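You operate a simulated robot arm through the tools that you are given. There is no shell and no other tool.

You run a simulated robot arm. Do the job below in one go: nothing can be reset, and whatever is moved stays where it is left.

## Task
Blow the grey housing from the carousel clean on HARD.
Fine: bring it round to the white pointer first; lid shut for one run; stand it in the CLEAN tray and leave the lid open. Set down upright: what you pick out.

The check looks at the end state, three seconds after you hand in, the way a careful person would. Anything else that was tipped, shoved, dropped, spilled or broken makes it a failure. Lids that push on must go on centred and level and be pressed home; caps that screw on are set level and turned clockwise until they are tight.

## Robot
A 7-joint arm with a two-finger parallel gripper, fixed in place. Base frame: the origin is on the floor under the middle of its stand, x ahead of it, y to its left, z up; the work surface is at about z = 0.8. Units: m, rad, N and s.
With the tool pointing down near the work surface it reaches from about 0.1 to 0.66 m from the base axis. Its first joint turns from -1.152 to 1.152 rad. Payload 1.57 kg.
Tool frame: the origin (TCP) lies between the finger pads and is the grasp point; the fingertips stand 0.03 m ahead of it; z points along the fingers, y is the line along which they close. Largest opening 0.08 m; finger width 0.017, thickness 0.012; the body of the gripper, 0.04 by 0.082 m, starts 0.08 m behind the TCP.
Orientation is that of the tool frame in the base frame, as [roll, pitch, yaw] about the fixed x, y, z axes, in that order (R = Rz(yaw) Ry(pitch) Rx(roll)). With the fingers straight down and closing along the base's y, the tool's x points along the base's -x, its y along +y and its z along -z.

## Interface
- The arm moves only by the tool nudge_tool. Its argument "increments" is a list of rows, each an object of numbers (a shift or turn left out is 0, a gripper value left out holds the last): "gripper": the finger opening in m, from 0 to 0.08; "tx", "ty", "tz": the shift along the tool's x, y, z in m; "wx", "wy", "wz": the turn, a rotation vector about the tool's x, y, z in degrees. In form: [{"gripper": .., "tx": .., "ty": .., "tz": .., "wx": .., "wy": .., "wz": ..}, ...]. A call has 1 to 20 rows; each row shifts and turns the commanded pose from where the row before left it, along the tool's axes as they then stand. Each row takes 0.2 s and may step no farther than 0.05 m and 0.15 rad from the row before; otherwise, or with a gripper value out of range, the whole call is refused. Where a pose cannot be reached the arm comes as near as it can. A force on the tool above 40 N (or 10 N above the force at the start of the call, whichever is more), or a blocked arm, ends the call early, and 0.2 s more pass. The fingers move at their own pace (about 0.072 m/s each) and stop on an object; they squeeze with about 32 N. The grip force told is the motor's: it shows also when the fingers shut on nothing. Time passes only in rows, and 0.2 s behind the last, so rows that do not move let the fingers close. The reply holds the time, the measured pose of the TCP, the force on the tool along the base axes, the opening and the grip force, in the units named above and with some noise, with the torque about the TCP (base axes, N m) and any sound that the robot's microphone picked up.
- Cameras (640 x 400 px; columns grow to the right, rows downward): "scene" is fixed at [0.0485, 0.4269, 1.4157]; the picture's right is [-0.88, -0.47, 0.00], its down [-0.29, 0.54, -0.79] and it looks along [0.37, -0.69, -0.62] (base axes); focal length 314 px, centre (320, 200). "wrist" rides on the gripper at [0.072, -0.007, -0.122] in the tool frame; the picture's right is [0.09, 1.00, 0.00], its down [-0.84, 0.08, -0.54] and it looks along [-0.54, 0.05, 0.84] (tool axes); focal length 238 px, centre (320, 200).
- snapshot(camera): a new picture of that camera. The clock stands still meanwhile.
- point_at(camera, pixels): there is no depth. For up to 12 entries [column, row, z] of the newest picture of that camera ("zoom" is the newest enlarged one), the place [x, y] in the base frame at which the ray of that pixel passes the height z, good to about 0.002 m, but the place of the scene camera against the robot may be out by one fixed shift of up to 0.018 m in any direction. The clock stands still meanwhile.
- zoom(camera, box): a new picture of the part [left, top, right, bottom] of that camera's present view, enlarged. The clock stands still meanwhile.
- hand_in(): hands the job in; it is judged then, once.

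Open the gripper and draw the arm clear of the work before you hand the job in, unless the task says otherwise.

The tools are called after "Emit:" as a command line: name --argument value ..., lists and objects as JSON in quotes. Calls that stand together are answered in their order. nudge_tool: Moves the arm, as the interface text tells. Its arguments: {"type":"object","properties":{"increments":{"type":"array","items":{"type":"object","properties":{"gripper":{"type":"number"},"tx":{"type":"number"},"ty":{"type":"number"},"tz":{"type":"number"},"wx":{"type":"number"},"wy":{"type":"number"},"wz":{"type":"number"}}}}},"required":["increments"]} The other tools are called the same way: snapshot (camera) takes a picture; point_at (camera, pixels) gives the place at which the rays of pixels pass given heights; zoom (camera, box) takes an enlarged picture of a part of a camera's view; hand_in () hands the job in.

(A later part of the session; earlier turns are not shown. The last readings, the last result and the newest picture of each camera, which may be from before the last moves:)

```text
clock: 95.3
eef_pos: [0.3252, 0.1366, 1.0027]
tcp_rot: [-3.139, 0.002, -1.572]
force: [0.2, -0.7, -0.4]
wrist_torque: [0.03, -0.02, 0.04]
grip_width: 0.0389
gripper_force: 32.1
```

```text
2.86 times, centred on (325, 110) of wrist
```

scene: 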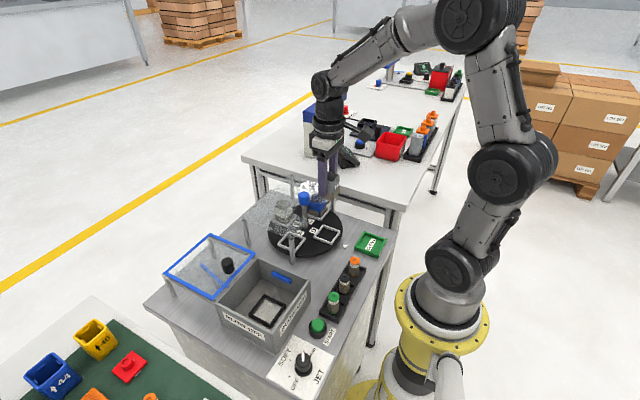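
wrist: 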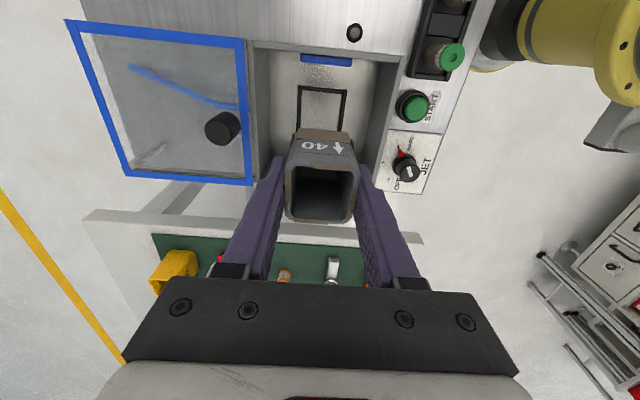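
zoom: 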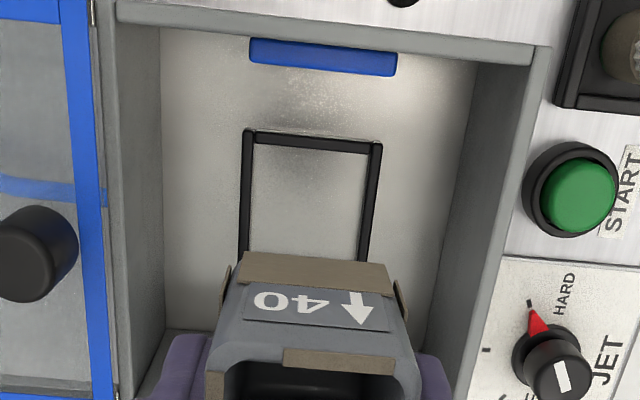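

Emit:
point_at --camera "zoom" --pixels '[[243, 131, 0.815], [382, 142, 0.815], [240, 250, 0.815], [371, 262, 0.815], [162, 160, 0.805], [455, 200, 0.805], [115, 12, 0.89], [545, 48, 0.89], [100, 395, 0.89], [470, 395, 0.89]]'

```text
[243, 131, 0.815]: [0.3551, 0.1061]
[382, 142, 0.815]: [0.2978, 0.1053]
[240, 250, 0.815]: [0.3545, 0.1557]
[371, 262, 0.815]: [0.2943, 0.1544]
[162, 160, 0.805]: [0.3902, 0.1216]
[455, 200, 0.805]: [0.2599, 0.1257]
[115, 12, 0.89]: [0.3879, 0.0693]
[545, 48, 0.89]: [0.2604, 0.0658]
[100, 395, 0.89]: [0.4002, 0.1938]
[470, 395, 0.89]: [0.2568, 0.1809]
```

The nest centre is about (0.325,0.135). I correct by 1.6 mm and lower the housing into the box to just above the nest.

Emit:
nudge_tool --increments '[{"tx": 0.0016}, {"tz": 0.035}, {"tz": 0.035}, {"tz": 0.03}, {"tz": 0.02}, {}]'

Emit:
snapshot --camera "wrist"

Emit:
zoom --camera "scene" --box '[190, 220, 330, 350]'

```text
clock: 96.7
eef_pos: [0.3233, 0.1357, 0.883]
tcp_rot: [-3.139, 0.002, -1.572]
force: [0.5, -0.4, 0.1]
wrist_torque: [0.02, -0.01, 0.0]
grip_width: 0.039
gripper_force: 32.1
```

```text
taken
```

wrist: 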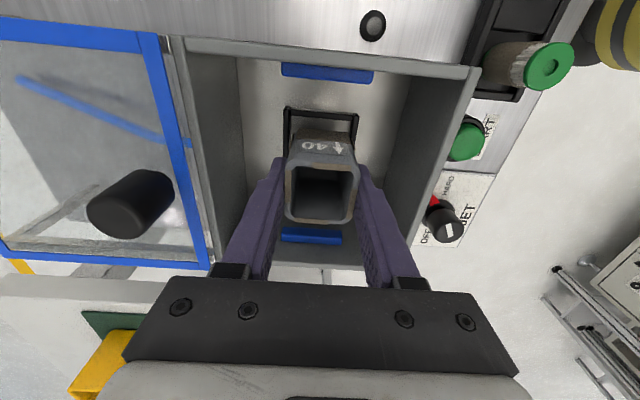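

```text
3.08 times, centred on (260, 285) of scene
```

zoom: 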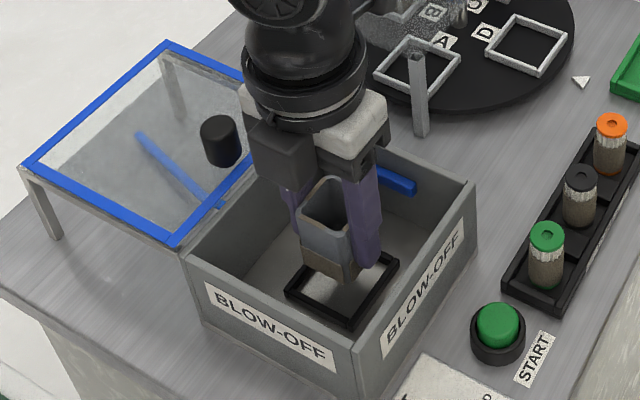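

Housing now at tip height above the nest. I zoom on the nest and housing edges to compare their positions.

Emit:
zoom --camera "wrist" --box '[260, 90, 390, 190]'

Emit:
point_at --camera "zoom" --pixels '[[95, 70, 0.815], [390, 95, 0.815], [105, 210, 0.815], [385, 190, 0.815]]'

```text
4.00 times, centred on (325, 140) of wrist
```

zoom: 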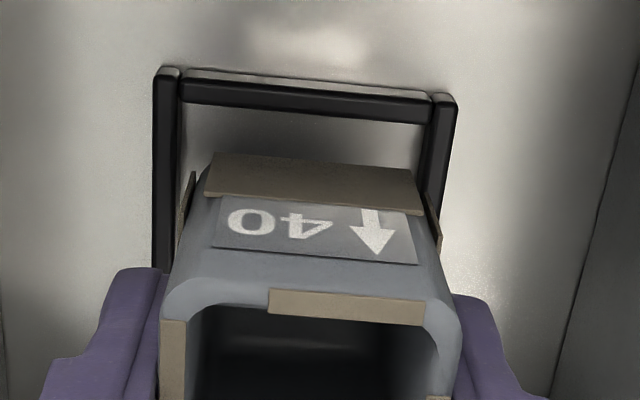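

```text
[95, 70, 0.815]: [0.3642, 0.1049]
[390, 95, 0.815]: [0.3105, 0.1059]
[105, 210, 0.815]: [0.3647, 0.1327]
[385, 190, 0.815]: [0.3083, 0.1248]
```

I query the nest's outer corners (157,70) and (457,97) and the housing's lower front edge (206,180)–(423,205).

Emit:
point_at --camera "zoom" --pixels '[[155, 72, 0.815], [458, 98, 0.815], [181, 78, 0.815], [430, 98, 0.815], [204, 185, 0.84], [424, 205, 0.84], [204, 185, 0.837], [424, 205, 0.837]]'

```text
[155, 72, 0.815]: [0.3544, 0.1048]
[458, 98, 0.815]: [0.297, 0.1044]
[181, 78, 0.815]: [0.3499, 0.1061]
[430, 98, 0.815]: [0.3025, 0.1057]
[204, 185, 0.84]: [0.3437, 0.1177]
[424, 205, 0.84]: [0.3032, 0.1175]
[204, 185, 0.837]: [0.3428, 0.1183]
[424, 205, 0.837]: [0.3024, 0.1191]
```

The brown band's lower edge is at (215,154)–(413,172); I query that as the housing's bottom front edge.

Emit:
point_at --camera "zoom" --pixels '[[215, 154, 0.838], [413, 172, 0.838], [215, 154, 0.842], [413, 172, 0.842], [174, 285, 0.886], [452, 308, 0.886]]'

```text
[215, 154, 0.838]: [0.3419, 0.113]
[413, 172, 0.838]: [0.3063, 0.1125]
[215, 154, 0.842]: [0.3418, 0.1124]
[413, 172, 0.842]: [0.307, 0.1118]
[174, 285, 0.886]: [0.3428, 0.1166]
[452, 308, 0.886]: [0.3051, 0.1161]
```

Housing is within 1–2 mm of the nest's centre. I shift (+1.5,−1) mm and lower gently until it rests.

Emit:
nudge_tool --increments '[{"tx": 0.001, "ty": -0.0015}, {"tz": 0.01}, {"tz": 0.008}, {"tz": 0.005}, {}]'

Emit:
nudge_tool --increments '[{"tz": 0.003}, {"tz": 0.002}, {}]'

Emit:
zoom --camera "wrist" --box '[250, 70, 390, 230]'

Emit:
zoom --camera "scene" --box '[220, 260, 310, 340]'

```text
clock: 97.9
eef_pos: [0.3276, 0.1346, 0.8599]
tcp_rot: [-3.137, 0.002, -1.573]
force: [-4.7, 1.2, 19.7]
wrist_torque: [-0.49, 0.31, -0.09]
grip_width: 0.0391
gripper_force: 31.9
```

```text
clock: 98.7
eef_pos: [0.329, 0.1344, 0.8551]
tcp_rot: [-3.137, 0.002, -1.572]
force: [-3.4, 7.7, 21.6]
wrist_torque: [-0.22, 0.26, -0.16]
grip_width: 0.0392
gripper_force: 31.7
```

```text
2.50 times, centred on (320, 150) of wrist
```

zoom: 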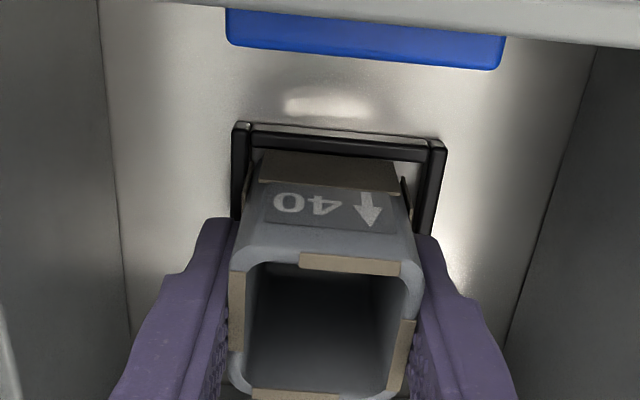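

```text
5.00 times, centred on (265, 300) of scene
```

zoom: 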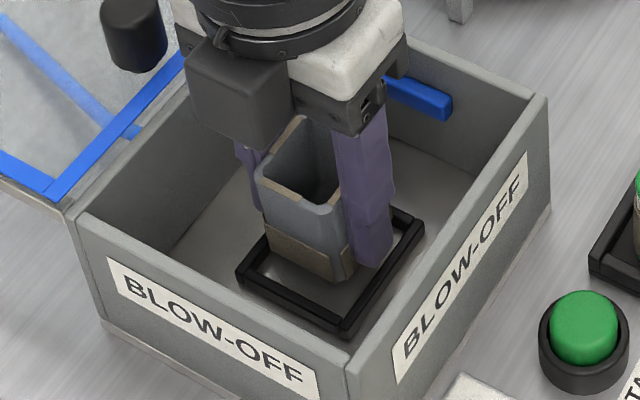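

The force rose to ~20 N at z 0.86 and the housing looks closer to the left (+x) bar in the wrist zoom. I measure nest and housing edges before going on.

Emit:
point_at --camera "zoom" --pixels '[[234, 123, 0.815], [447, 143, 0.815], [250, 134, 0.812], [428, 150, 0.812], [262, 153, 0.812], [396, 163, 0.812], [240, 247, 0.86], [421, 263, 0.86]]'

Emit:
zoom --camera "wrist" --box '[280, 110, 370, 170]'

```text
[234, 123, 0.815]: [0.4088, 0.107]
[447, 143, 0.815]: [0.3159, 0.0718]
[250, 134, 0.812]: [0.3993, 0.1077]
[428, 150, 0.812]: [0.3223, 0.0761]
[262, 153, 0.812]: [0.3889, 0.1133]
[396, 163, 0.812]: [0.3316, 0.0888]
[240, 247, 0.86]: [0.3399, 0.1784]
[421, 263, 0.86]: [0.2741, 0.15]
```

```text
6.67 times, centred on (325, 140) of wrist
```

zoom: 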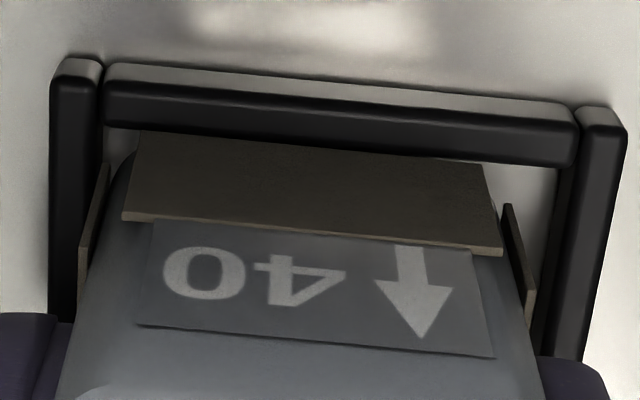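

Now I query this wrist zoom: front bar ends (105,100),(572,140), tape bottom edge (138,135),(487,168), side bars' inner edges (95,170),(560,200).

Emit:
point_at --camera "zoom" --pixels '[[104, 85, 0.815], [575, 125, 0.815], [104, 125, 0.806], [570, 165, 0.806], [138, 134, 0.81], [487, 166, 0.81], [122, 215, 0.83], [500, 250, 0.83], [95, 170, 0.815], [560, 200, 0.815], [78, 270, 0.82], [535, 320, 0.82]]'

```text
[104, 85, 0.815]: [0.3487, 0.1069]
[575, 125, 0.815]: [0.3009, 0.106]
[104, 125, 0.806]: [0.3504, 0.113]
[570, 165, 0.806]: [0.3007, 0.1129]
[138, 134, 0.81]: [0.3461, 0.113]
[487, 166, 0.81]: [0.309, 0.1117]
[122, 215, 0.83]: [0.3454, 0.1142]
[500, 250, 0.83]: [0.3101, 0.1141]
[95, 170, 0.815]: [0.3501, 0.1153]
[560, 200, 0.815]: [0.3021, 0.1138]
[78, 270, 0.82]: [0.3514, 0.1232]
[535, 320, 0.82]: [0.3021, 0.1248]
```

The housing seems ~1.5 mm off toward +x and may be riding the +x bar. I look from the scene camera at high zoom.

Emit:
zoom --camera "scene" --box '[240, 280, 300, 330]'

```text
8.00 times, centred on (270, 305) of scene
```

zoom: 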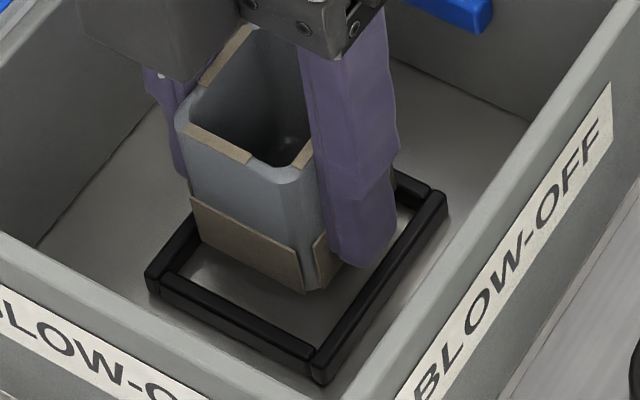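

I query the scene positions of the nest's corners (zoom 150,282; 318,378; 446,200) and the housing's bottom corner (315,290) at candidate heights.

Emit:
point_at --camera "zoom" --pixels '[[147, 285, 0.806], [147, 272, 0.815], [316, 365, 0.815], [318, 382, 0.806], [446, 196, 0.815], [315, 290, 0.806], [315, 290, 0.815], [315, 290, 0.82], [203, 240, 0.815], [203, 240, 0.82]]'

```text
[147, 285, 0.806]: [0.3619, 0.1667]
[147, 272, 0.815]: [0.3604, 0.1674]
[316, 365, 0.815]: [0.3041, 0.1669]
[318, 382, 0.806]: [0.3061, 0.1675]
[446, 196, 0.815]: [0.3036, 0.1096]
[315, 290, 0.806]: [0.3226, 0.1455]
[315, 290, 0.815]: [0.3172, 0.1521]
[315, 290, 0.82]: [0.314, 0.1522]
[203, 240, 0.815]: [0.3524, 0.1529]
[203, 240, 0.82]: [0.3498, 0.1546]
```

The housing slid up ~7 mm in the grip and rests on the front (−y) bar: scene geometry puts it 3–4 mm too far to −y. I raise it 12 mm, shift 3 mm toward +y and look again.

Emit:
nudge_tool --increments '[{"tz": -0.006}, {"tz": -0.008}, {"tx": -0.003, "ty": 0.001}, {}]'

Emit:
zoom --camera "scene" --box '[240, 280, 300, 330]'

Emit:
zoom --camera "wrist" --box '[265, 90, 375, 170]'

```text
clock: 99.7
eef_pos: [0.328, 0.1374, 0.8696]
tcp_rot: [-3.14, 0.002, -1.573]
force: [0.7, -0.2, -0.2]
wrist_torque: [-0.02, -0.01, -0.01]
grip_width: 0.0391
gripper_force: 32.0
```

```text
8.00 times, centred on (270, 305) of scene
```

zoom: 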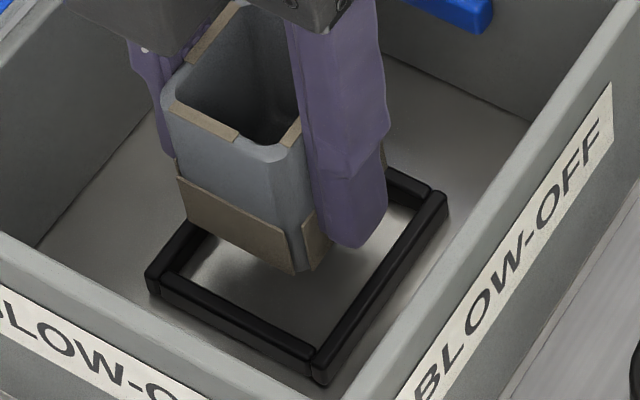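

```text
5.00 times, centred on (320, 130) of wrist
```

zoom: 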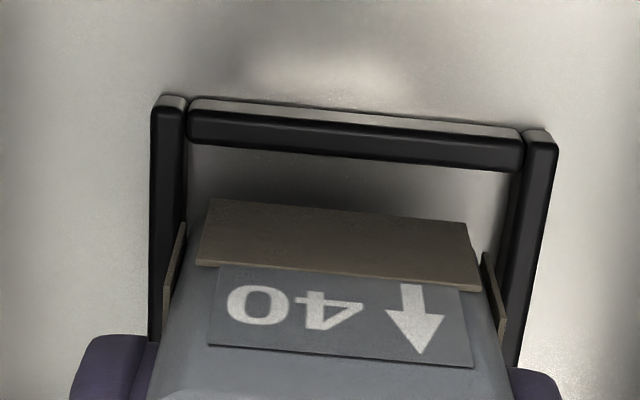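

I query nest bar edges and the housing's lower front edge in this wrist zoom, with the likely bottom height 0.8315.

Emit:
point_at --camera "zoom" --pixels '[[190, 111, 0.815], [522, 142, 0.815], [190, 142, 0.815], [520, 170, 0.815], [152, 120, 0.815], [556, 155, 0.815], [210, 200, 0.831], [466, 224, 0.831], [165, 305, 0.85], [502, 333, 0.85], [186, 224, 0.831], [483, 252, 0.831]]'

```text
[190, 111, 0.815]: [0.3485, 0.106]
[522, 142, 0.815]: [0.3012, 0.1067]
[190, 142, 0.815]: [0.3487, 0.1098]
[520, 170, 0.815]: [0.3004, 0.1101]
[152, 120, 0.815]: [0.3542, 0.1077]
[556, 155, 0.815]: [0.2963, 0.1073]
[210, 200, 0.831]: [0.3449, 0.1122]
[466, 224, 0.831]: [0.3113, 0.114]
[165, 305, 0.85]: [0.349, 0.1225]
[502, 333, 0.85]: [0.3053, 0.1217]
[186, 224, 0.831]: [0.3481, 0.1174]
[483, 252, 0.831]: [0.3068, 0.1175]
```

Now the housing is centred in y but about 2.3 mm too far +x. I shift it and lower carefully past the bar tops.

Emit:
nudge_tool --increments '[{"tx": -0.0005, "ty": 0.0023}, {"tz": 0.008}, {"tz": 0.006}, {"tz": 0.004}, {}]'

Emit:
zoom --camera "scene" --box '[240, 280, 300, 330]'

Emit:
zoom --camera "wrist" --box '[265, 90, 375, 170]'

```text
clock: 100.9
eef_pos: [0.3249, 0.1369, 0.852]
tcp_rot: [-3.141, 0.003, -1.574]
force: [-0.3, 0.3, -0.2]
wrist_torque: [-0.03, -0.02, -0.01]
grip_width: 0.039
gripper_force: 32.0
```

```text
8.00 times, centred on (270, 305) of scene
```

zoom: 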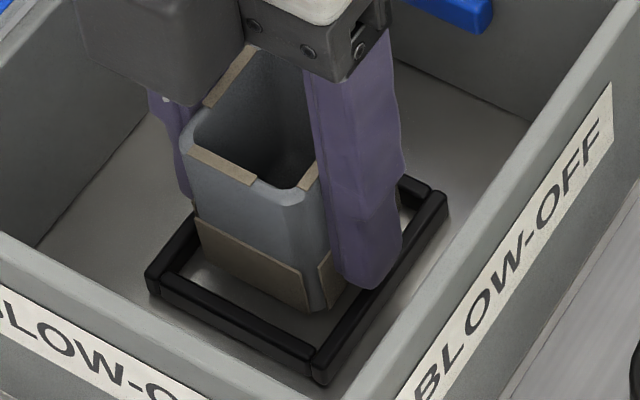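

```text
5.00 times, centred on (320, 130) of wrist
```

zoom: 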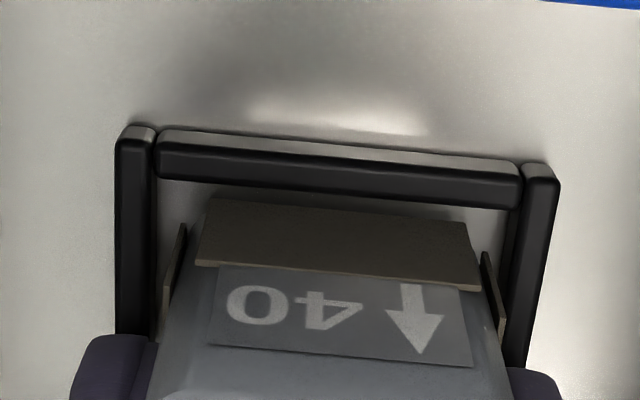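

No contact and even gaps either side. I continue down 2 mm at a time.

Emit:
nudge_tool --increments '[{"tz": 0.002}, {"tz": 0.001}, {}]'

Emit:
nudge_tool --increments '[{"tz": 0.0015}, {}]'

Emit:
zoom --camera "scene" --box '[240, 280, 300, 330]'

```text
clock: 101.7
eef_pos: [0.3244, 0.1369, 0.8487]
tcp_rot: [-3.14, 0.001, -1.572]
force: [0.3, 0.5, -0.4]
wrist_torque: [-0.02, -0.03, 0.04]
grip_width: 0.0392
gripper_force: 31.9
```

```text
clock: 102.3
eef_pos: [0.3258, 0.1378, 0.8475]
tcp_rot: [-3.138, 0.001, -1.572]
force: [-1.4, -3.6, 14.7]
wrist_torque: [0.13, 0.19, 0.05]
grip_width: 0.0391
gripper_force: 31.7
```

```text
8.00 times, centred on (270, 305) of scene
```

zoom: 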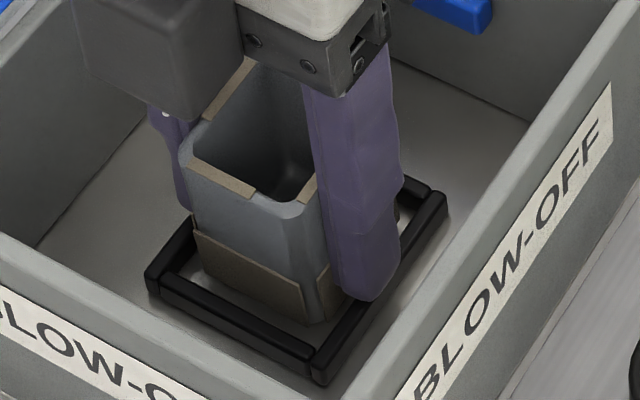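

Light contact (15 N) with the housing inside the nest. I ease up slightly and open the fingers.

Emit:
nudge_tool --increments '[{"tz": -0.0007}, {"gripper": 0.042}, {"gripper": 0.05}, {"gripper": 0.056}, {}]'

Emit:
zoom --camera "scene" --box '[240, 280, 300, 330]'

Emit:
zoom --camera "wrist" --box '[250, 80, 390, 220]'

```text
clock: 103.5
eef_pos: [0.3243, 0.1367, 0.848]
tcp_rot: [-3.14, 0.003, -1.574]
force: [0.4, -0.4, -0.2]
wrist_torque: [0.0, 0.0, -0.01]
grip_width: 0.0561
gripper_force: 0.1
```

```text
8.00 times, centred on (270, 305) of scene
```

zoom: 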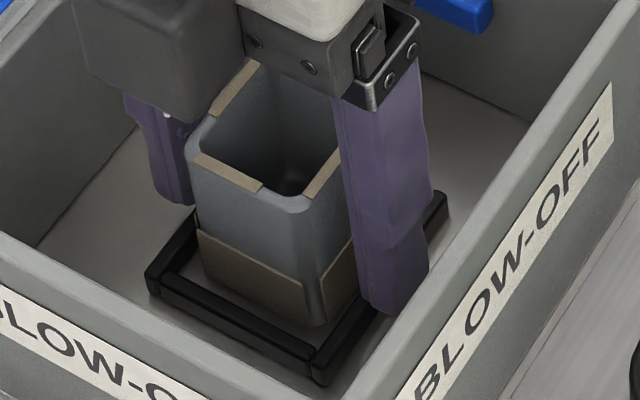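

```text
2.86 times, centred on (320, 150) of wrist
```

zoom: 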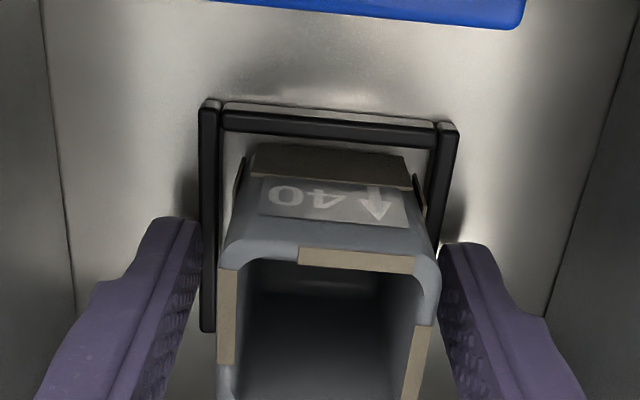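

The housing stands upright inside the nest. I withdraw straight up.

Emit:
nudge_tool --increments '[{"tz": -0.02}, {"tz": -0.03}, {"tz": -0.035}, {"tz": -0.04}, {"tz": -0.04}, {"wz": 7.5}, {"wz": 7.5}, {"wz": 7.5}, {"wz": 7.5}, {"wz": 7.5}, {"wz": 7.5}, {"wz": 7.5}, {"wz": 7.5}, {"wz": 7.5}, {"wz": 7.5}, {"wz": 7.5}, {"wz": 7.5}, {}]'

Emit:
snapshot --camera "wrist"

Emit:
zoom --camera "scene" --box '[190, 220, 340, 350]'

```text
clock: 107.3
eef_pos: [0.3236, 0.1353, 1.0122]
tcp_rot: [3.14, 0.001, 3.139]
force: [0.6, 0.3, 0.1]
wrist_torque: [0.01, 0.01, -0.01]
grip_width: 0.0558
gripper_force: 0.0
```

```text
taken
```

wrist: 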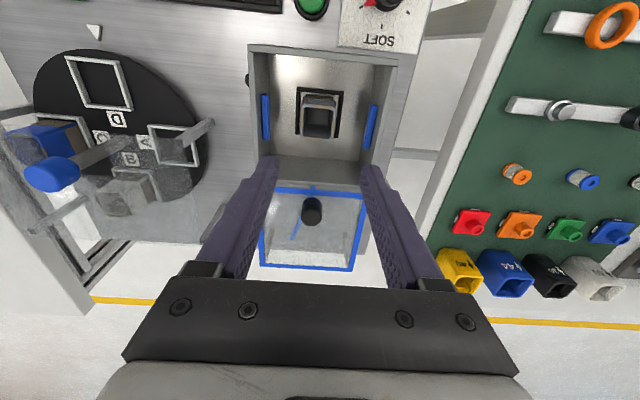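

```text
3.08 times, centred on (265, 285) of scene
```

zoom: 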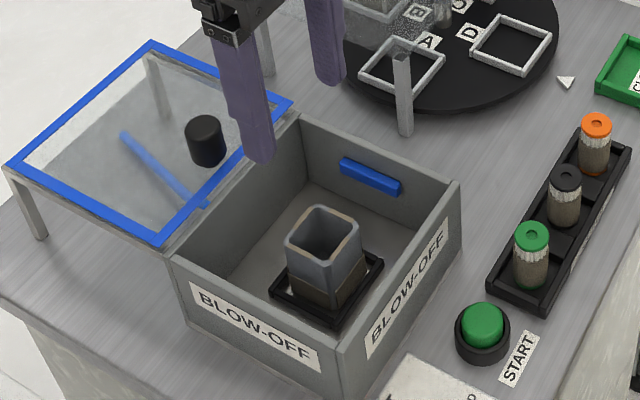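

Now the lid. I zoom in on it in both views to understand how it moves (knob at scene zoom (205,140), diagonal blue bar beneath).

Emit:
zoom --camera "scene" --box '[185, 225, 290, 310]'

Emit:
zoom --camera "wrist" --box '[230, 30, 410, 280]'

```text
4.71 times, centred on (238, 268) of scene
```

zoom: 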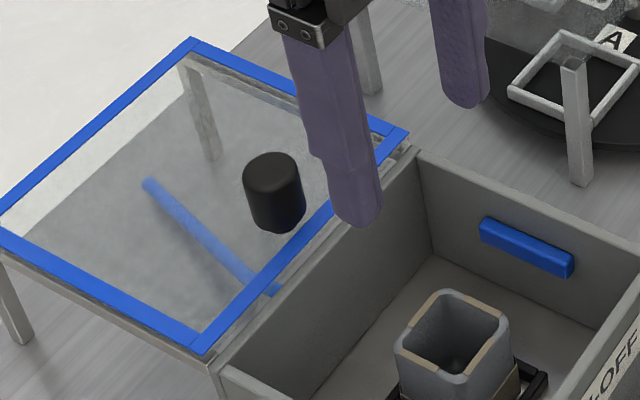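

```text
1.60 times, centred on (320, 155) of wrist
```

zoom: 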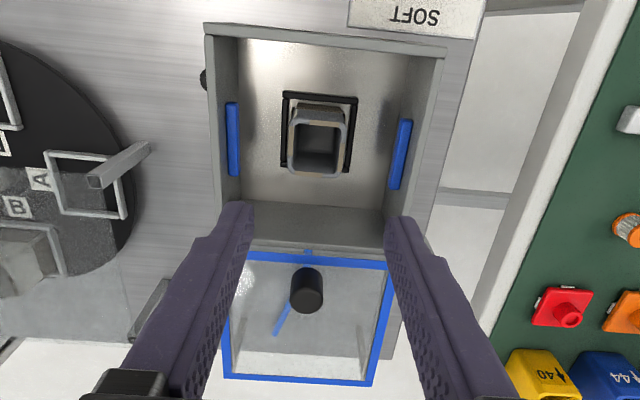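

The diagonal bar is just an air hose below; the lid is a glass slider on rails with a black knob at about (0.414,0.133,0.907). I turn the tool 90° again so the fingers take the knob fore and aft, and move over it.

Emit:
nudge_tool --increments '[{"wz": -7.5}, {"wz": -7.5}, {"wz": -7.5}, {"wz": -7.5}, {"wz": -7.5}, {"wz": -7.5}, {"wz": -7.5}, {"wz": -7.5}, {"wz": -7.5}, {"wz": -7.5}, {"wz": -7.5}, {"wz": -7.5}, {"ty": -0.045, "tx": 0.001}, {"ty": -0.045, "tx": 0.001}, {}]'

Emit:
snapshot --camera "wrist"

Emit:
zoom --camera "wrist" --box '[220, 60, 420, 200]'

```text
clock: 110.5
eef_pos: [0.4165, 0.1324, 1.0098]
tcp_rot: [-3.141, 0.002, -1.572]
force: [0.9, -1.0, 0.5]
wrist_torque: [-0.04, 0.01, 0.02]
grip_width: 0.056
gripper_force: 0.0
```

```text
taken
```

wrist: 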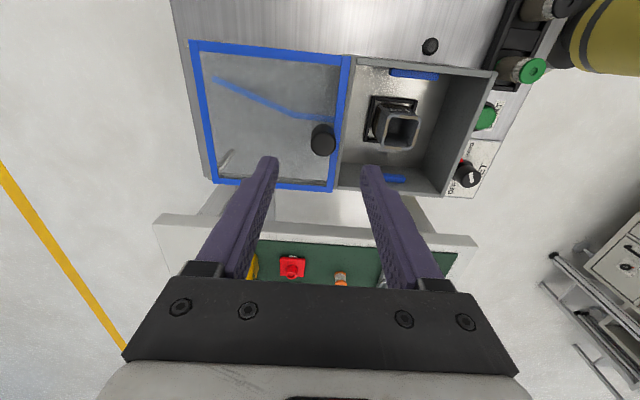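

```text
2.86 times, centred on (320, 130) of wrist
```

zoom: 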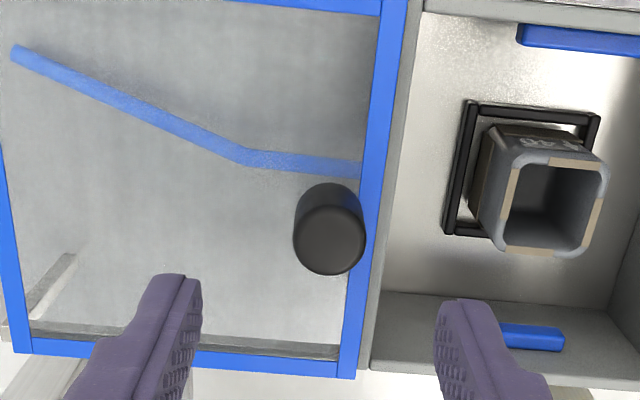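

I query the knob's top (329,243), its base (330,208), and lid frame corners.

Emit:
point_at --camera "zoom" --pixels '[[329, 243, 0.92], [329, 243, 0.925], [330, 208, 0.893], [330, 208, 0.9], [378, 0, 0.893], [345, 375, 0.893], [20, 350, 0.893], [541, 200, 0.853], [541, 205, 0.86]]'

```text
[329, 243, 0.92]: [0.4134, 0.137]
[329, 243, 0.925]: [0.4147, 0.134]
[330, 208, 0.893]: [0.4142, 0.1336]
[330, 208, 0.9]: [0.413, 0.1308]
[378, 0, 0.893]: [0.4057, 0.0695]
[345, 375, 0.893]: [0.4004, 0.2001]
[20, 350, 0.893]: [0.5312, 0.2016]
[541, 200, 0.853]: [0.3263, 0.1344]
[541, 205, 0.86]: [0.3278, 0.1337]
```

Knob at (0.414,0.134), top ≈0.923. I align and lower round it with tips staying above the glass (~0.90).

Emit:
nudge_tool --increments '[{"tx": -0.0016, "ty": 0.0022}, {"tz": 0.035}, {"tz": 0.025}, {"tz": 0.012}, {"tz": 0.005}, {}]'

Emit:
zoom --camera "scene" --box '[175, 200, 290, 300]'

Emit:
snapshot --camera "wrist"

```text
clock: 111.9
eef_pos: [0.4122, 0.1373, 0.9338]
tcp_rot: [-3.14, 0.002, -1.573]
force: [-0.1, -1.1, 0.1]
wrist_torque: [0.04, 0.04, 0.01]
grip_width: 0.0562
gripper_force: 0.0
```

```text
4.00 times, centred on (232, 250) of scene
```

zoom: 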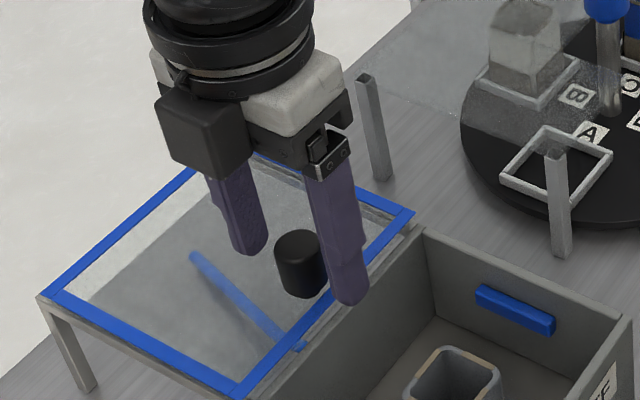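

```text
taken
```

wrist: 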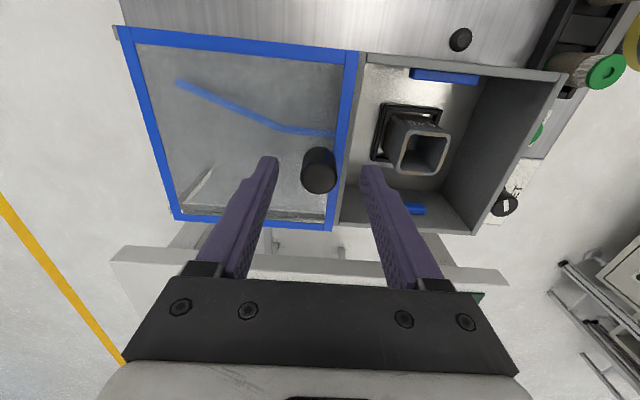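

The knob (wrist 319,170) is centred between the fingertips. I lower 2 mm and close.

Emit:
nudge_tool --increments '[{"tz": 0.002}, {"gripper": 0.0}, {}, {}, {}]'

Emit:
nudge_tool --increments '[{"ty": 0.004}, {"ty": 0.006}, {"ty": 0.008}, {}]'

Emit:
zoom --camera "scene" --box '[175, 200, 320, 330]'

```text
clock: 113.1
eef_pos: [0.4113, 0.1367, 0.9327]
tcp_rot: [-3.14, 0.001, -1.573]
force: [0.2, 0.1, 0.8]
wrist_torque: [0.12, 0.4, 0.0]
grip_width: 0.0234
gripper_force: 35.5
```

```text
clock: 114.1
eef_pos: [0.395, 0.137, 0.9317]
tcp_rot: [-3.14, 0.002, -1.574]
force: [-0.9, 6.5, -0.5]
wrist_torque: [-0.13, 0.52, 0.04]
grip_width: 0.0235
gripper_force: 35.3
```

```text
3.08 times, centred on (248, 265) of scene
```

zoom: 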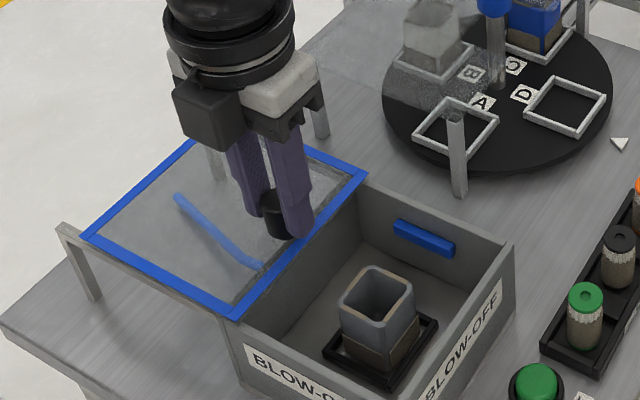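

The lid slides with the tool. I carry on toward closed.

Emit:
nudge_tool --increments '[{"ty": 0.012}, {"ty": 0.015}, {"ty": 0.015}, {"ty": 0.015}, {"ty": 0.015}, {"ty": 0.015}, {"ty": 0.012}, {}]'

Emit:
zoom --camera "scene" --box '[175, 220, 350, 380]'

```text
clock: 115.9
eef_pos: [0.294, 0.1359, 0.935]
tcp_rot: [-3.141, 0.0, -1.572]
force: [-0.4, 0.9, -25.3]
wrist_torque: [0.09, -0.37, -0.02]
grip_width: 0.0236
gripper_force: 35.7
```

```text
2.50 times, centred on (262, 300) of scene
```

zoom: 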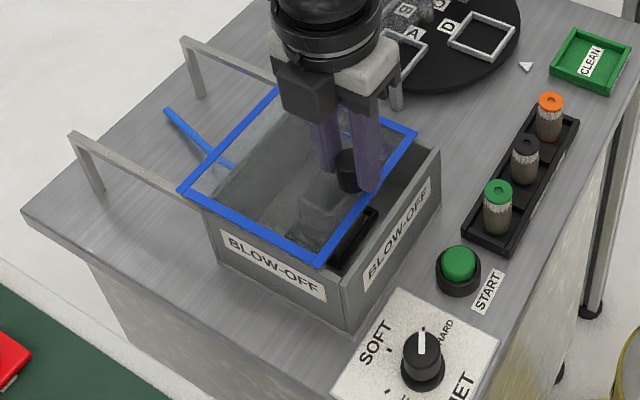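

About 3 cm remain. I relieve the 25 N upward pull and continue in small steps until the end stop.

Emit:
nudge_tool --increments '[{"tz": 0.0015}, {"ty": 0.008}, {"ty": 0.006}, {"ty": 0.004}, {}]'

Emit:
zoom --camera "scene" --box '[200, 240, 330, 350]'

```text
clock: 117.1
eef_pos: [0.277, 0.1369, 0.9342]
tcp_rot: [-3.138, 0.001, -1.574]
force: [0.2, -16.5, 12.3]
wrist_torque: [-1.01, 0.42, 0.04]
grip_width: 0.0238
gripper_force: 36.4
```

```text
3.64 times, centred on (265, 295) of scene
```

zoom: 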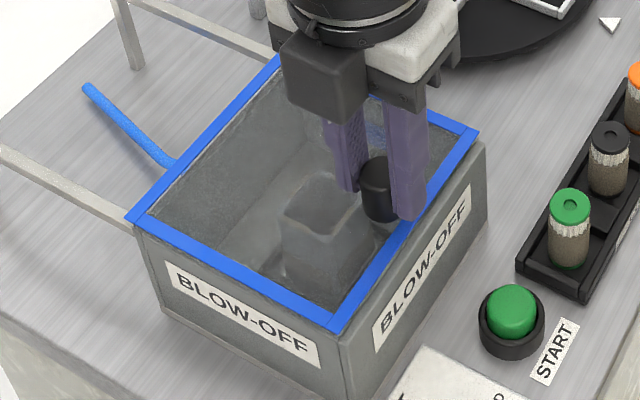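

Nearly shut; a thin strip of rim remains at the front. I push on in 2 mm steps until a stop is felt.

Emit:
nudge_tool --increments '[{"tx": 0.0008, "tz": -0.0005}, {"ty": 0.002}, {"ty": 0.002}, {}]'

Emit:
nudge_tool --increments '[{"ty": 0.002}, {"ty": 0.002}, {}]'

Emit:
zoom --camera "scene" --box '[200, 240, 330, 350]'

```text
clock: 118.1
eef_pos: [0.2735, 0.1366, 0.934]
tcp_rot: [-3.136, 0.003, -1.572]
force: [1.1, -12.7, 21.8]
wrist_torque: [-0.33, 0.43, -0.02]
grip_width: 0.0237
gripper_force: 35.9
```

```text
clock: 118.9
eef_pos: [0.2725, 0.137, 0.9338]
tcp_rot: [-3.131, 0.003, -1.572]
force: [27.4, -13.3, 5.0]
wrist_torque: [0.01, -0.16, -0.06]
grip_width: 0.0238
gripper_force: 35.8
```

```text
3.64 times, centred on (265, 295) of scene
```

zoom: 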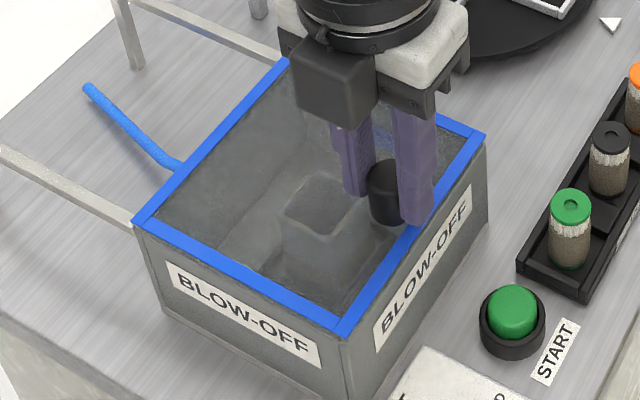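

The stop is reached (27 N, lid flush with the rim): shut. I release, rise, turn back and go toward the START button.

Emit:
nudge_tool --increments '[{"ty": -0.001}, {"gripper": 0.05}, {}, {"tz": -0.035}, {"tz": -0.035}, {"wz": 7.5}, {"wz": 7.5}, {"wz": 7.5}, {"wz": 7.5}, {"wz": 7.5}, {"wz": 7.5}, {"wz": 7.5}, {"wz": 7.5}, {"wz": 7.5}, {"wz": 7.5}, {"wz": 7.5}, {"wz": 7.5}, {"tx": 0.035, "ty": -0.01, "gripper": 0.0}, {"tx": 0.03, "ty": -0.007}, {}]'

Emit:
snapshot --camera "wrist"

Emit:
zoom --camera "scene" --box '[180, 230, 350, 380]'

```text
clock: 123.1
eef_pos: [0.2033, 0.1184, 1.0028]
tcp_rot: [3.139, 0.002, 3.141]
force: [-0.2, 0.5, -0.7]
wrist_torque: [-0.01, 0.0, -0.05]
grip_width: 0.0001
gripper_force: 21.7
```

```text
taken
```

wrist: 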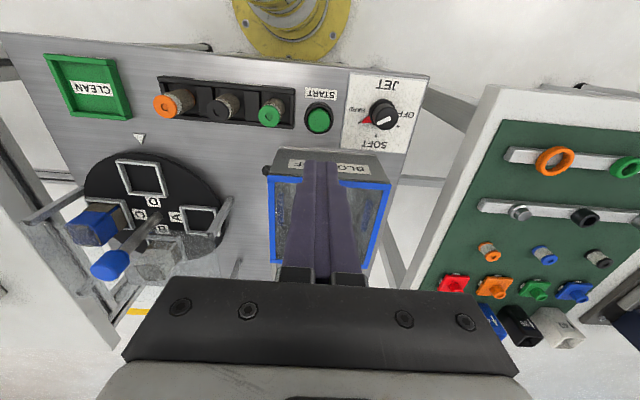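

```text
2.67 times, centred on (265, 305) of scene
```

zoom: 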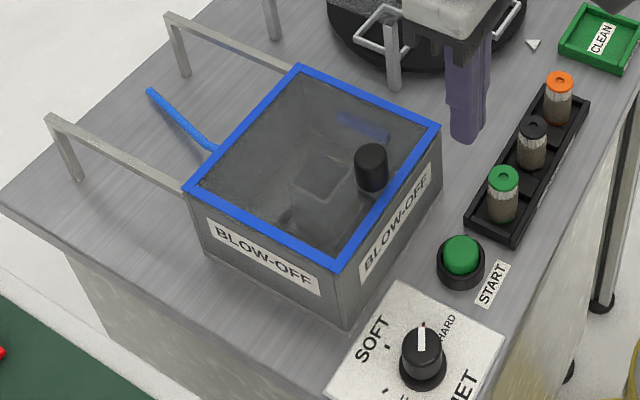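

Lid is shut flush over the box. I zoom on START (wrist 320,118) to fix its place.

Emit:
zoom --camera "wrist" --box '[270, 80, 370, 150]'

Emit:
point_at --camera "wrist" --pixels '[[319, 121, 0.83], [319, 121, 0.825], [319, 116, 0.812], [319, 116, 0.805]]'

```text
5.71 times, centred on (320, 115) of wrist
```

zoom: 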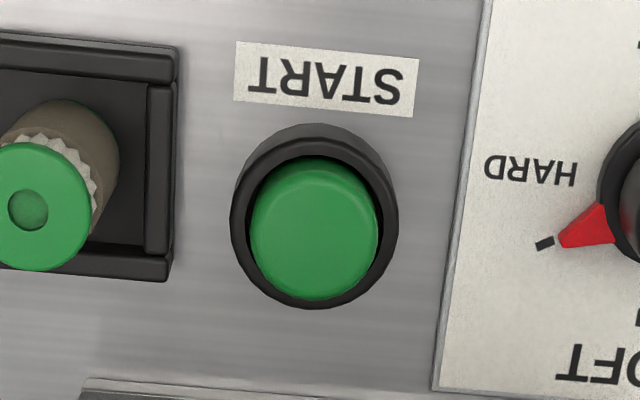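

```text
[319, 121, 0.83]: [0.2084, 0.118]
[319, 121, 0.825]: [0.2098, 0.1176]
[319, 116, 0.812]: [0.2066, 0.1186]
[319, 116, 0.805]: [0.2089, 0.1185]
```

START is centred at (0.2085,0.118), radius ≈13 mm. I move over it and lower the closed fingertips toward it.

Emit:
nudge_tool --increments '[{"tx": -0.005}, {"tz": 0.04}, {"tz": 0.04}, {"tz": 0.04}, {"tz": 0.008}, {}]'

Emit:
zoom --camera "wrist" --box '[260, 80, 380, 220]'

Emit:
zoom --camera "scene" --box '[270, 280, 360, 350]'

```text
clock: 124.5
eef_pos: [0.2078, 0.1178, 0.8748]
tcp_rot: [3.14, 0.002, 3.139]
force: [0.5, -0.2, 0.7]
wrist_torque: [-0.02, -0.03, -0.04]
grip_width: 0.0002
gripper_force: 21.8
```

```text
2.86 times, centred on (320, 150) of wrist
```

zoom: 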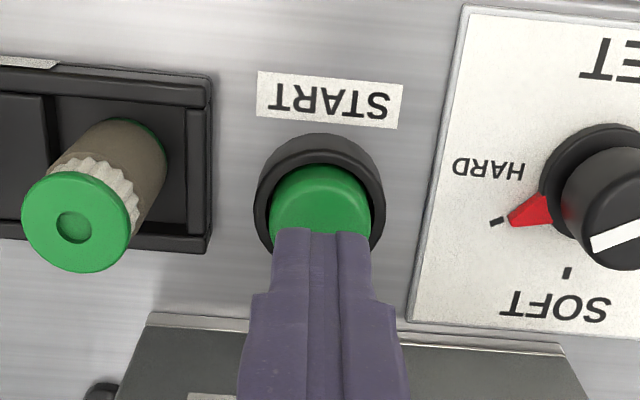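

```text
5.71 times, centred on (315, 315) of scene
```

zoom: 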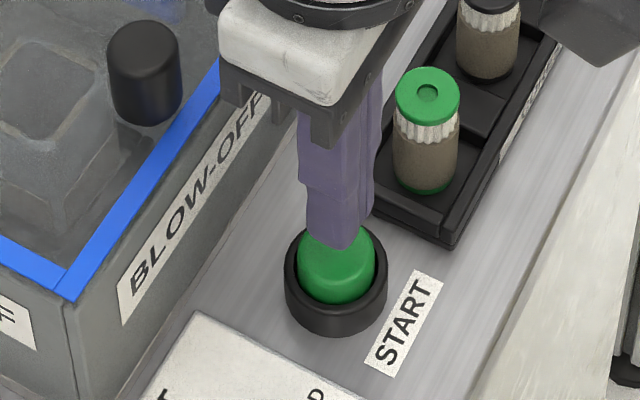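

The tip is right above the button. I press in small steps, listening for a sound and watching the force.

Emit:
nudge_tool --increments '[{"tz": 0.006}, {"tz": 0.004}, {"tz": 0.003}, {"tz": 0.002}, {"tz": 0.002}, {}]'

```text
clock: 125.9
eef_pos: [0.2097, 0.1176, 0.8582]
tcp_rot: [3.141, 0.002, 3.141]
force: [0.3, 0.7, -0.4]
wrist_torque: [0.0, 0.03, 0.0]
grip_width: 0.0001
gripper_force: 21.4
```

Tip at 0.828, no contact yet; I go on in 2 mm steps.

Emit:
nudge_tool --increments '[{"tz": 0.002}, {"tz": 0.002}, {"tz": 0.002}]'

Emit:
zoom --camera "scene" --box '[220, 250, 360, 350]'

```text
clock: 126.7
eef_pos: [0.209, 0.1182, 0.8506]
tcp_rot: [3.14, 0.003, 3.14]
force: [0.9, -0.2, 1.7]
wrist_torque: [0.0, -0.05, 0.01]
grip_width: 0.0
gripper_force: 21.0
heard: click
```

```text
4.00 times, centred on (290, 300) of scene
```

zoom: 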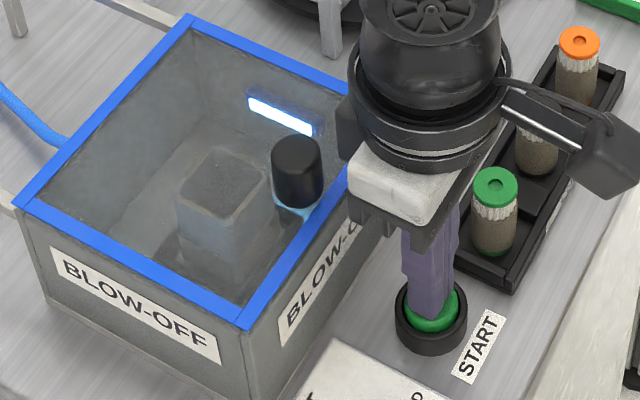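

A click, and the bar in the box lights up: the run has started. I lift off the button and wait clear of it.

Emit:
nudge_tool --increments '[{"tz": -0.02}, {"tz": -0.035}, {"tz": -0.035}, {"tz": -0.035}, {}]'

Emit:
zoom --camera "scene" --box '[200, 250, 340, 350]'

```text
clock: 127.9
eef_pos: [0.2108, 0.1173, 0.976]
tcp_rot: [3.138, 0.0, 3.14]
force: [-0.3, 0.2, -0.1]
wrist_torque: [-0.01, 0.02, -0.01]
grip_width: 0.0002
gripper_force: 21.9
```

```text
4.00 times, centred on (270, 300) of scene
```

zoom: 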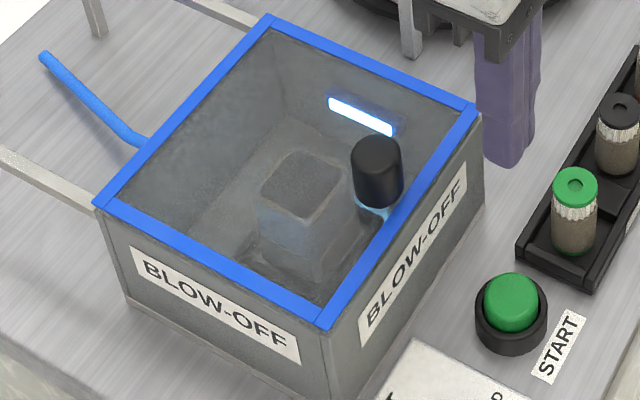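

The light bar is still on, so the run goes on. I wait with idle rows.

Emit:
nudge_tool --increments '[{}, {}, {}, {}, {}, {}, {}, {}, {}, {}]'

Emit:
zoom --camera "scene" --box '[200, 250, 340, 350]'

```text
clock: 130.1
eef_pos: [0.2105, 0.1186, 0.9747]
tcp_rot: [3.139, 0.002, 3.14]
force: [0.3, -0.1, 0.0]
wrist_torque: [0.0, -0.04, 0.02]
grip_width: 0.0
gripper_force: 20.9
```

```text
4.00 times, centred on (270, 300) of scene
```

zoom: 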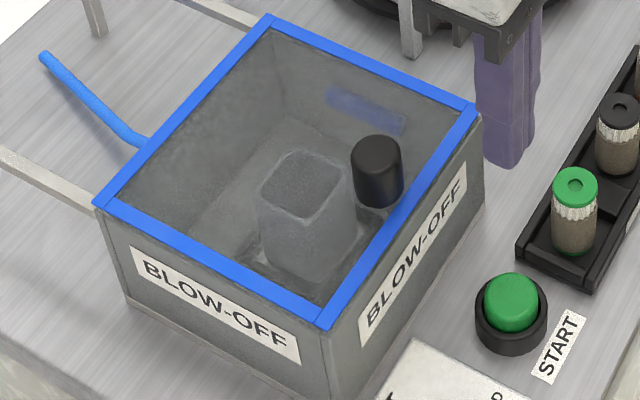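

The light is off, so the run has ended and the housing looks clean. I go back to the lid knob at (0.2725,0.137) to open the lid.

Emit:
nudge_tool --increments '[{"tz": -0.03, "gripper": 0.056}, {"tx": -0.031, "ty": 0.0095}, {"tx": -0.031, "ty": 0.0095}, {"wz": -7.5}, {"wz": -7.5}, {"wz": -7.5}, {"wz": -7.5}, {"wz": -7.5}, {"wz": -7.5}, {"wz": -7.5}, {"wz": -7.5}, {"wz": -7.5}, {"wz": -7.5}, {"wz": -7.5}, {"wz": -7.5}, {}]'

Emit:
snapshot --camera "wrist"

Emit:
zoom --camera "wrist" --box '[220, 60, 420, 200]'

```text
clock: 133.5
eef_pos: [0.2719, 0.1385, 1.0056]
tcp_rot: [-3.14, 0.002, -1.571]
force: [0.3, 0.1, 0.4]
wrist_torque: [-0.02, 0.02, -0.02]
grip_width: 0.0559
gripper_force: 0.0
```

```text
taken
```

wrist: 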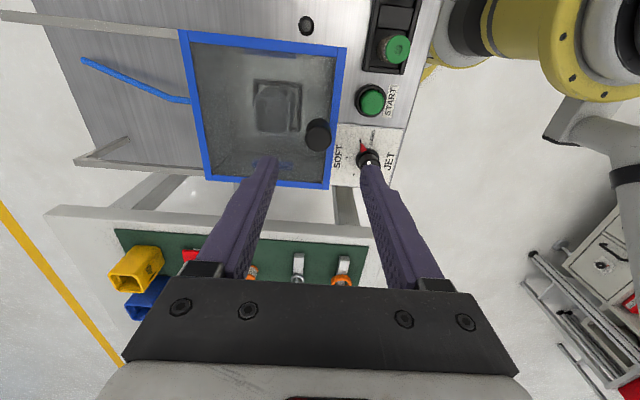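

```text
2.86 times, centred on (320, 130) of wrist
```

zoom: 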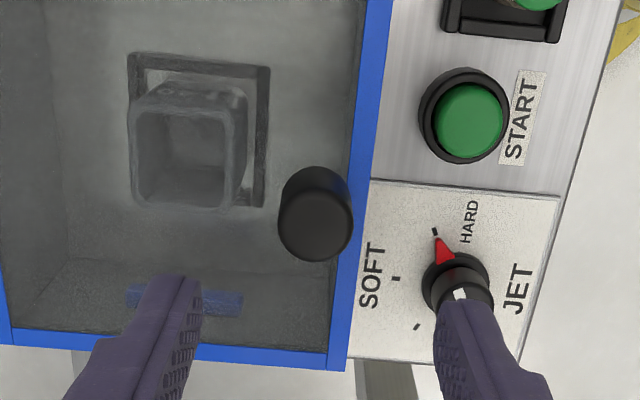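

Housing under the lid looks clean now. I query the knob top (316,228) before lowering.

Emit:
point_at --camera "zoom" --pixels '[[316, 228, 0.923], [316, 190, 0.893]]'

```text
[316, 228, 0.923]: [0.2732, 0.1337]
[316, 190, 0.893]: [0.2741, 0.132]
```

Knob at (0.2735,0.133): I align, lower, and grip it.

Emit:
nudge_tool --increments '[{"tx": 0.004, "ty": -0.0013}, {"tz": 0.035}, {"tz": 0.025}, {"tz": 0.012}, {}, {"gripper": 0.0}, {}, {}, {}]'

Emit:
zoom --camera "scene" --box '[200, 230, 330, 340]'

```text
clock: 135.5
eef_pos: [0.2725, 0.134, 0.933]
tcp_rot: [3.142, -0.002, -1.572]
force: [0.3, 1.1, -4.2]
wrist_torque: [0.25, 0.4, -0.01]
grip_width: 0.0236
gripper_force: 35.6
```

```text
3.64 times, centred on (265, 285) of scene
```

zoom: 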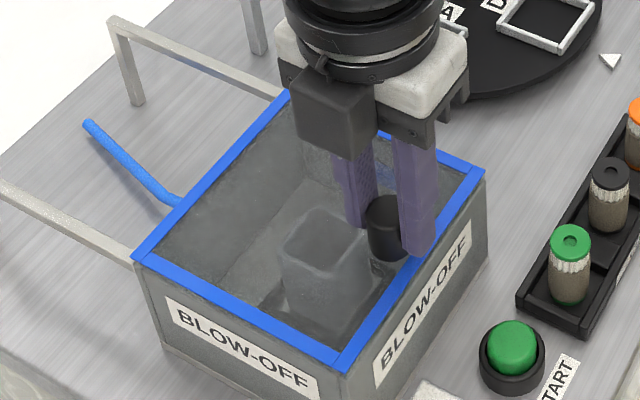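

Knob gripped (0.0236). I slide the lid back open toward +x.

Emit:
nudge_tool --increments '[{"ty": -0.004}, {"ty": -0.008}, {"ty": -0.012}, {"ty": -0.015}, {"ty": -0.015}, {"ty": -0.015}, {"ty": -0.015}, {}]'

Emit:
nudge_tool --increments '[{"ty": -0.012}, {"ty": -0.012}, {"ty": -0.012}, {"ty": -0.01}, {"ty": -0.006}, {}]'

Emit:
zoom --camera "scene" --box '[160, 200, 330, 340]'

```text
clock: 137.3
eef_pos: [0.3571, 0.1344, 0.934]
tcp_rot: [-3.139, 0.003, -1.57]
force: [-0.3, 12.3, -18.0]
wrist_torque: [0.09, 0.43, 0.01]
grip_width: 0.0234
gripper_force: 35.8
```

```text
clock: 138.7
eef_pos: [0.408, 0.1339, 0.9347]
tcp_rot: [-3.139, 0.001, -1.571]
force: [-0.4, 4.7, -15.7]
wrist_torque: [0.01, 0.48, 0.07]
grip_width: 0.0236
gripper_force: 35.9
```

```text
2.86 times, centred on (245, 270) of scene
```

zoom: 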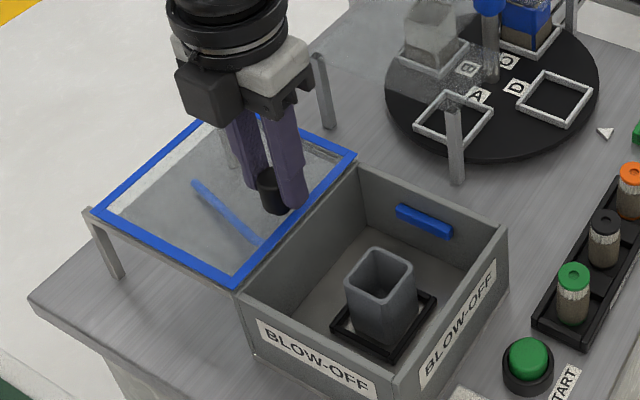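

The housing is clean and the lid almost fully open. I move the last millimetres to the end stop.

Emit:
nudge_tool --increments '[{"tz": 0.001}, {"ty": -0.002}, {"ty": -0.002}, {}]'

Emit:
nudge_tool --increments '[{"ty": -0.0015}, {"ty": -0.0015}, {}]'

```text
clock: 139.7
eef_pos: [0.4128, 0.1346, 0.9341]
tcp_rot: [-3.141, 0.001, -1.573]
force: [-4.8, 8.0, -7.1]
wrist_torque: [-0.28, 0.56, 0.11]
grip_width: 0.0236
gripper_force: 35.5
```

```text
clock: 140.5
eef_pos: [0.4132, 0.1332, 0.9341]
tcp_rot: [3.135, 0.001, -1.571]
force: [-27.1, 16.4, 2.4]
wrist_torque: [0.25, 0.15, -0.02]
grip_width: 0.0233
gripper_force: 35.2
```

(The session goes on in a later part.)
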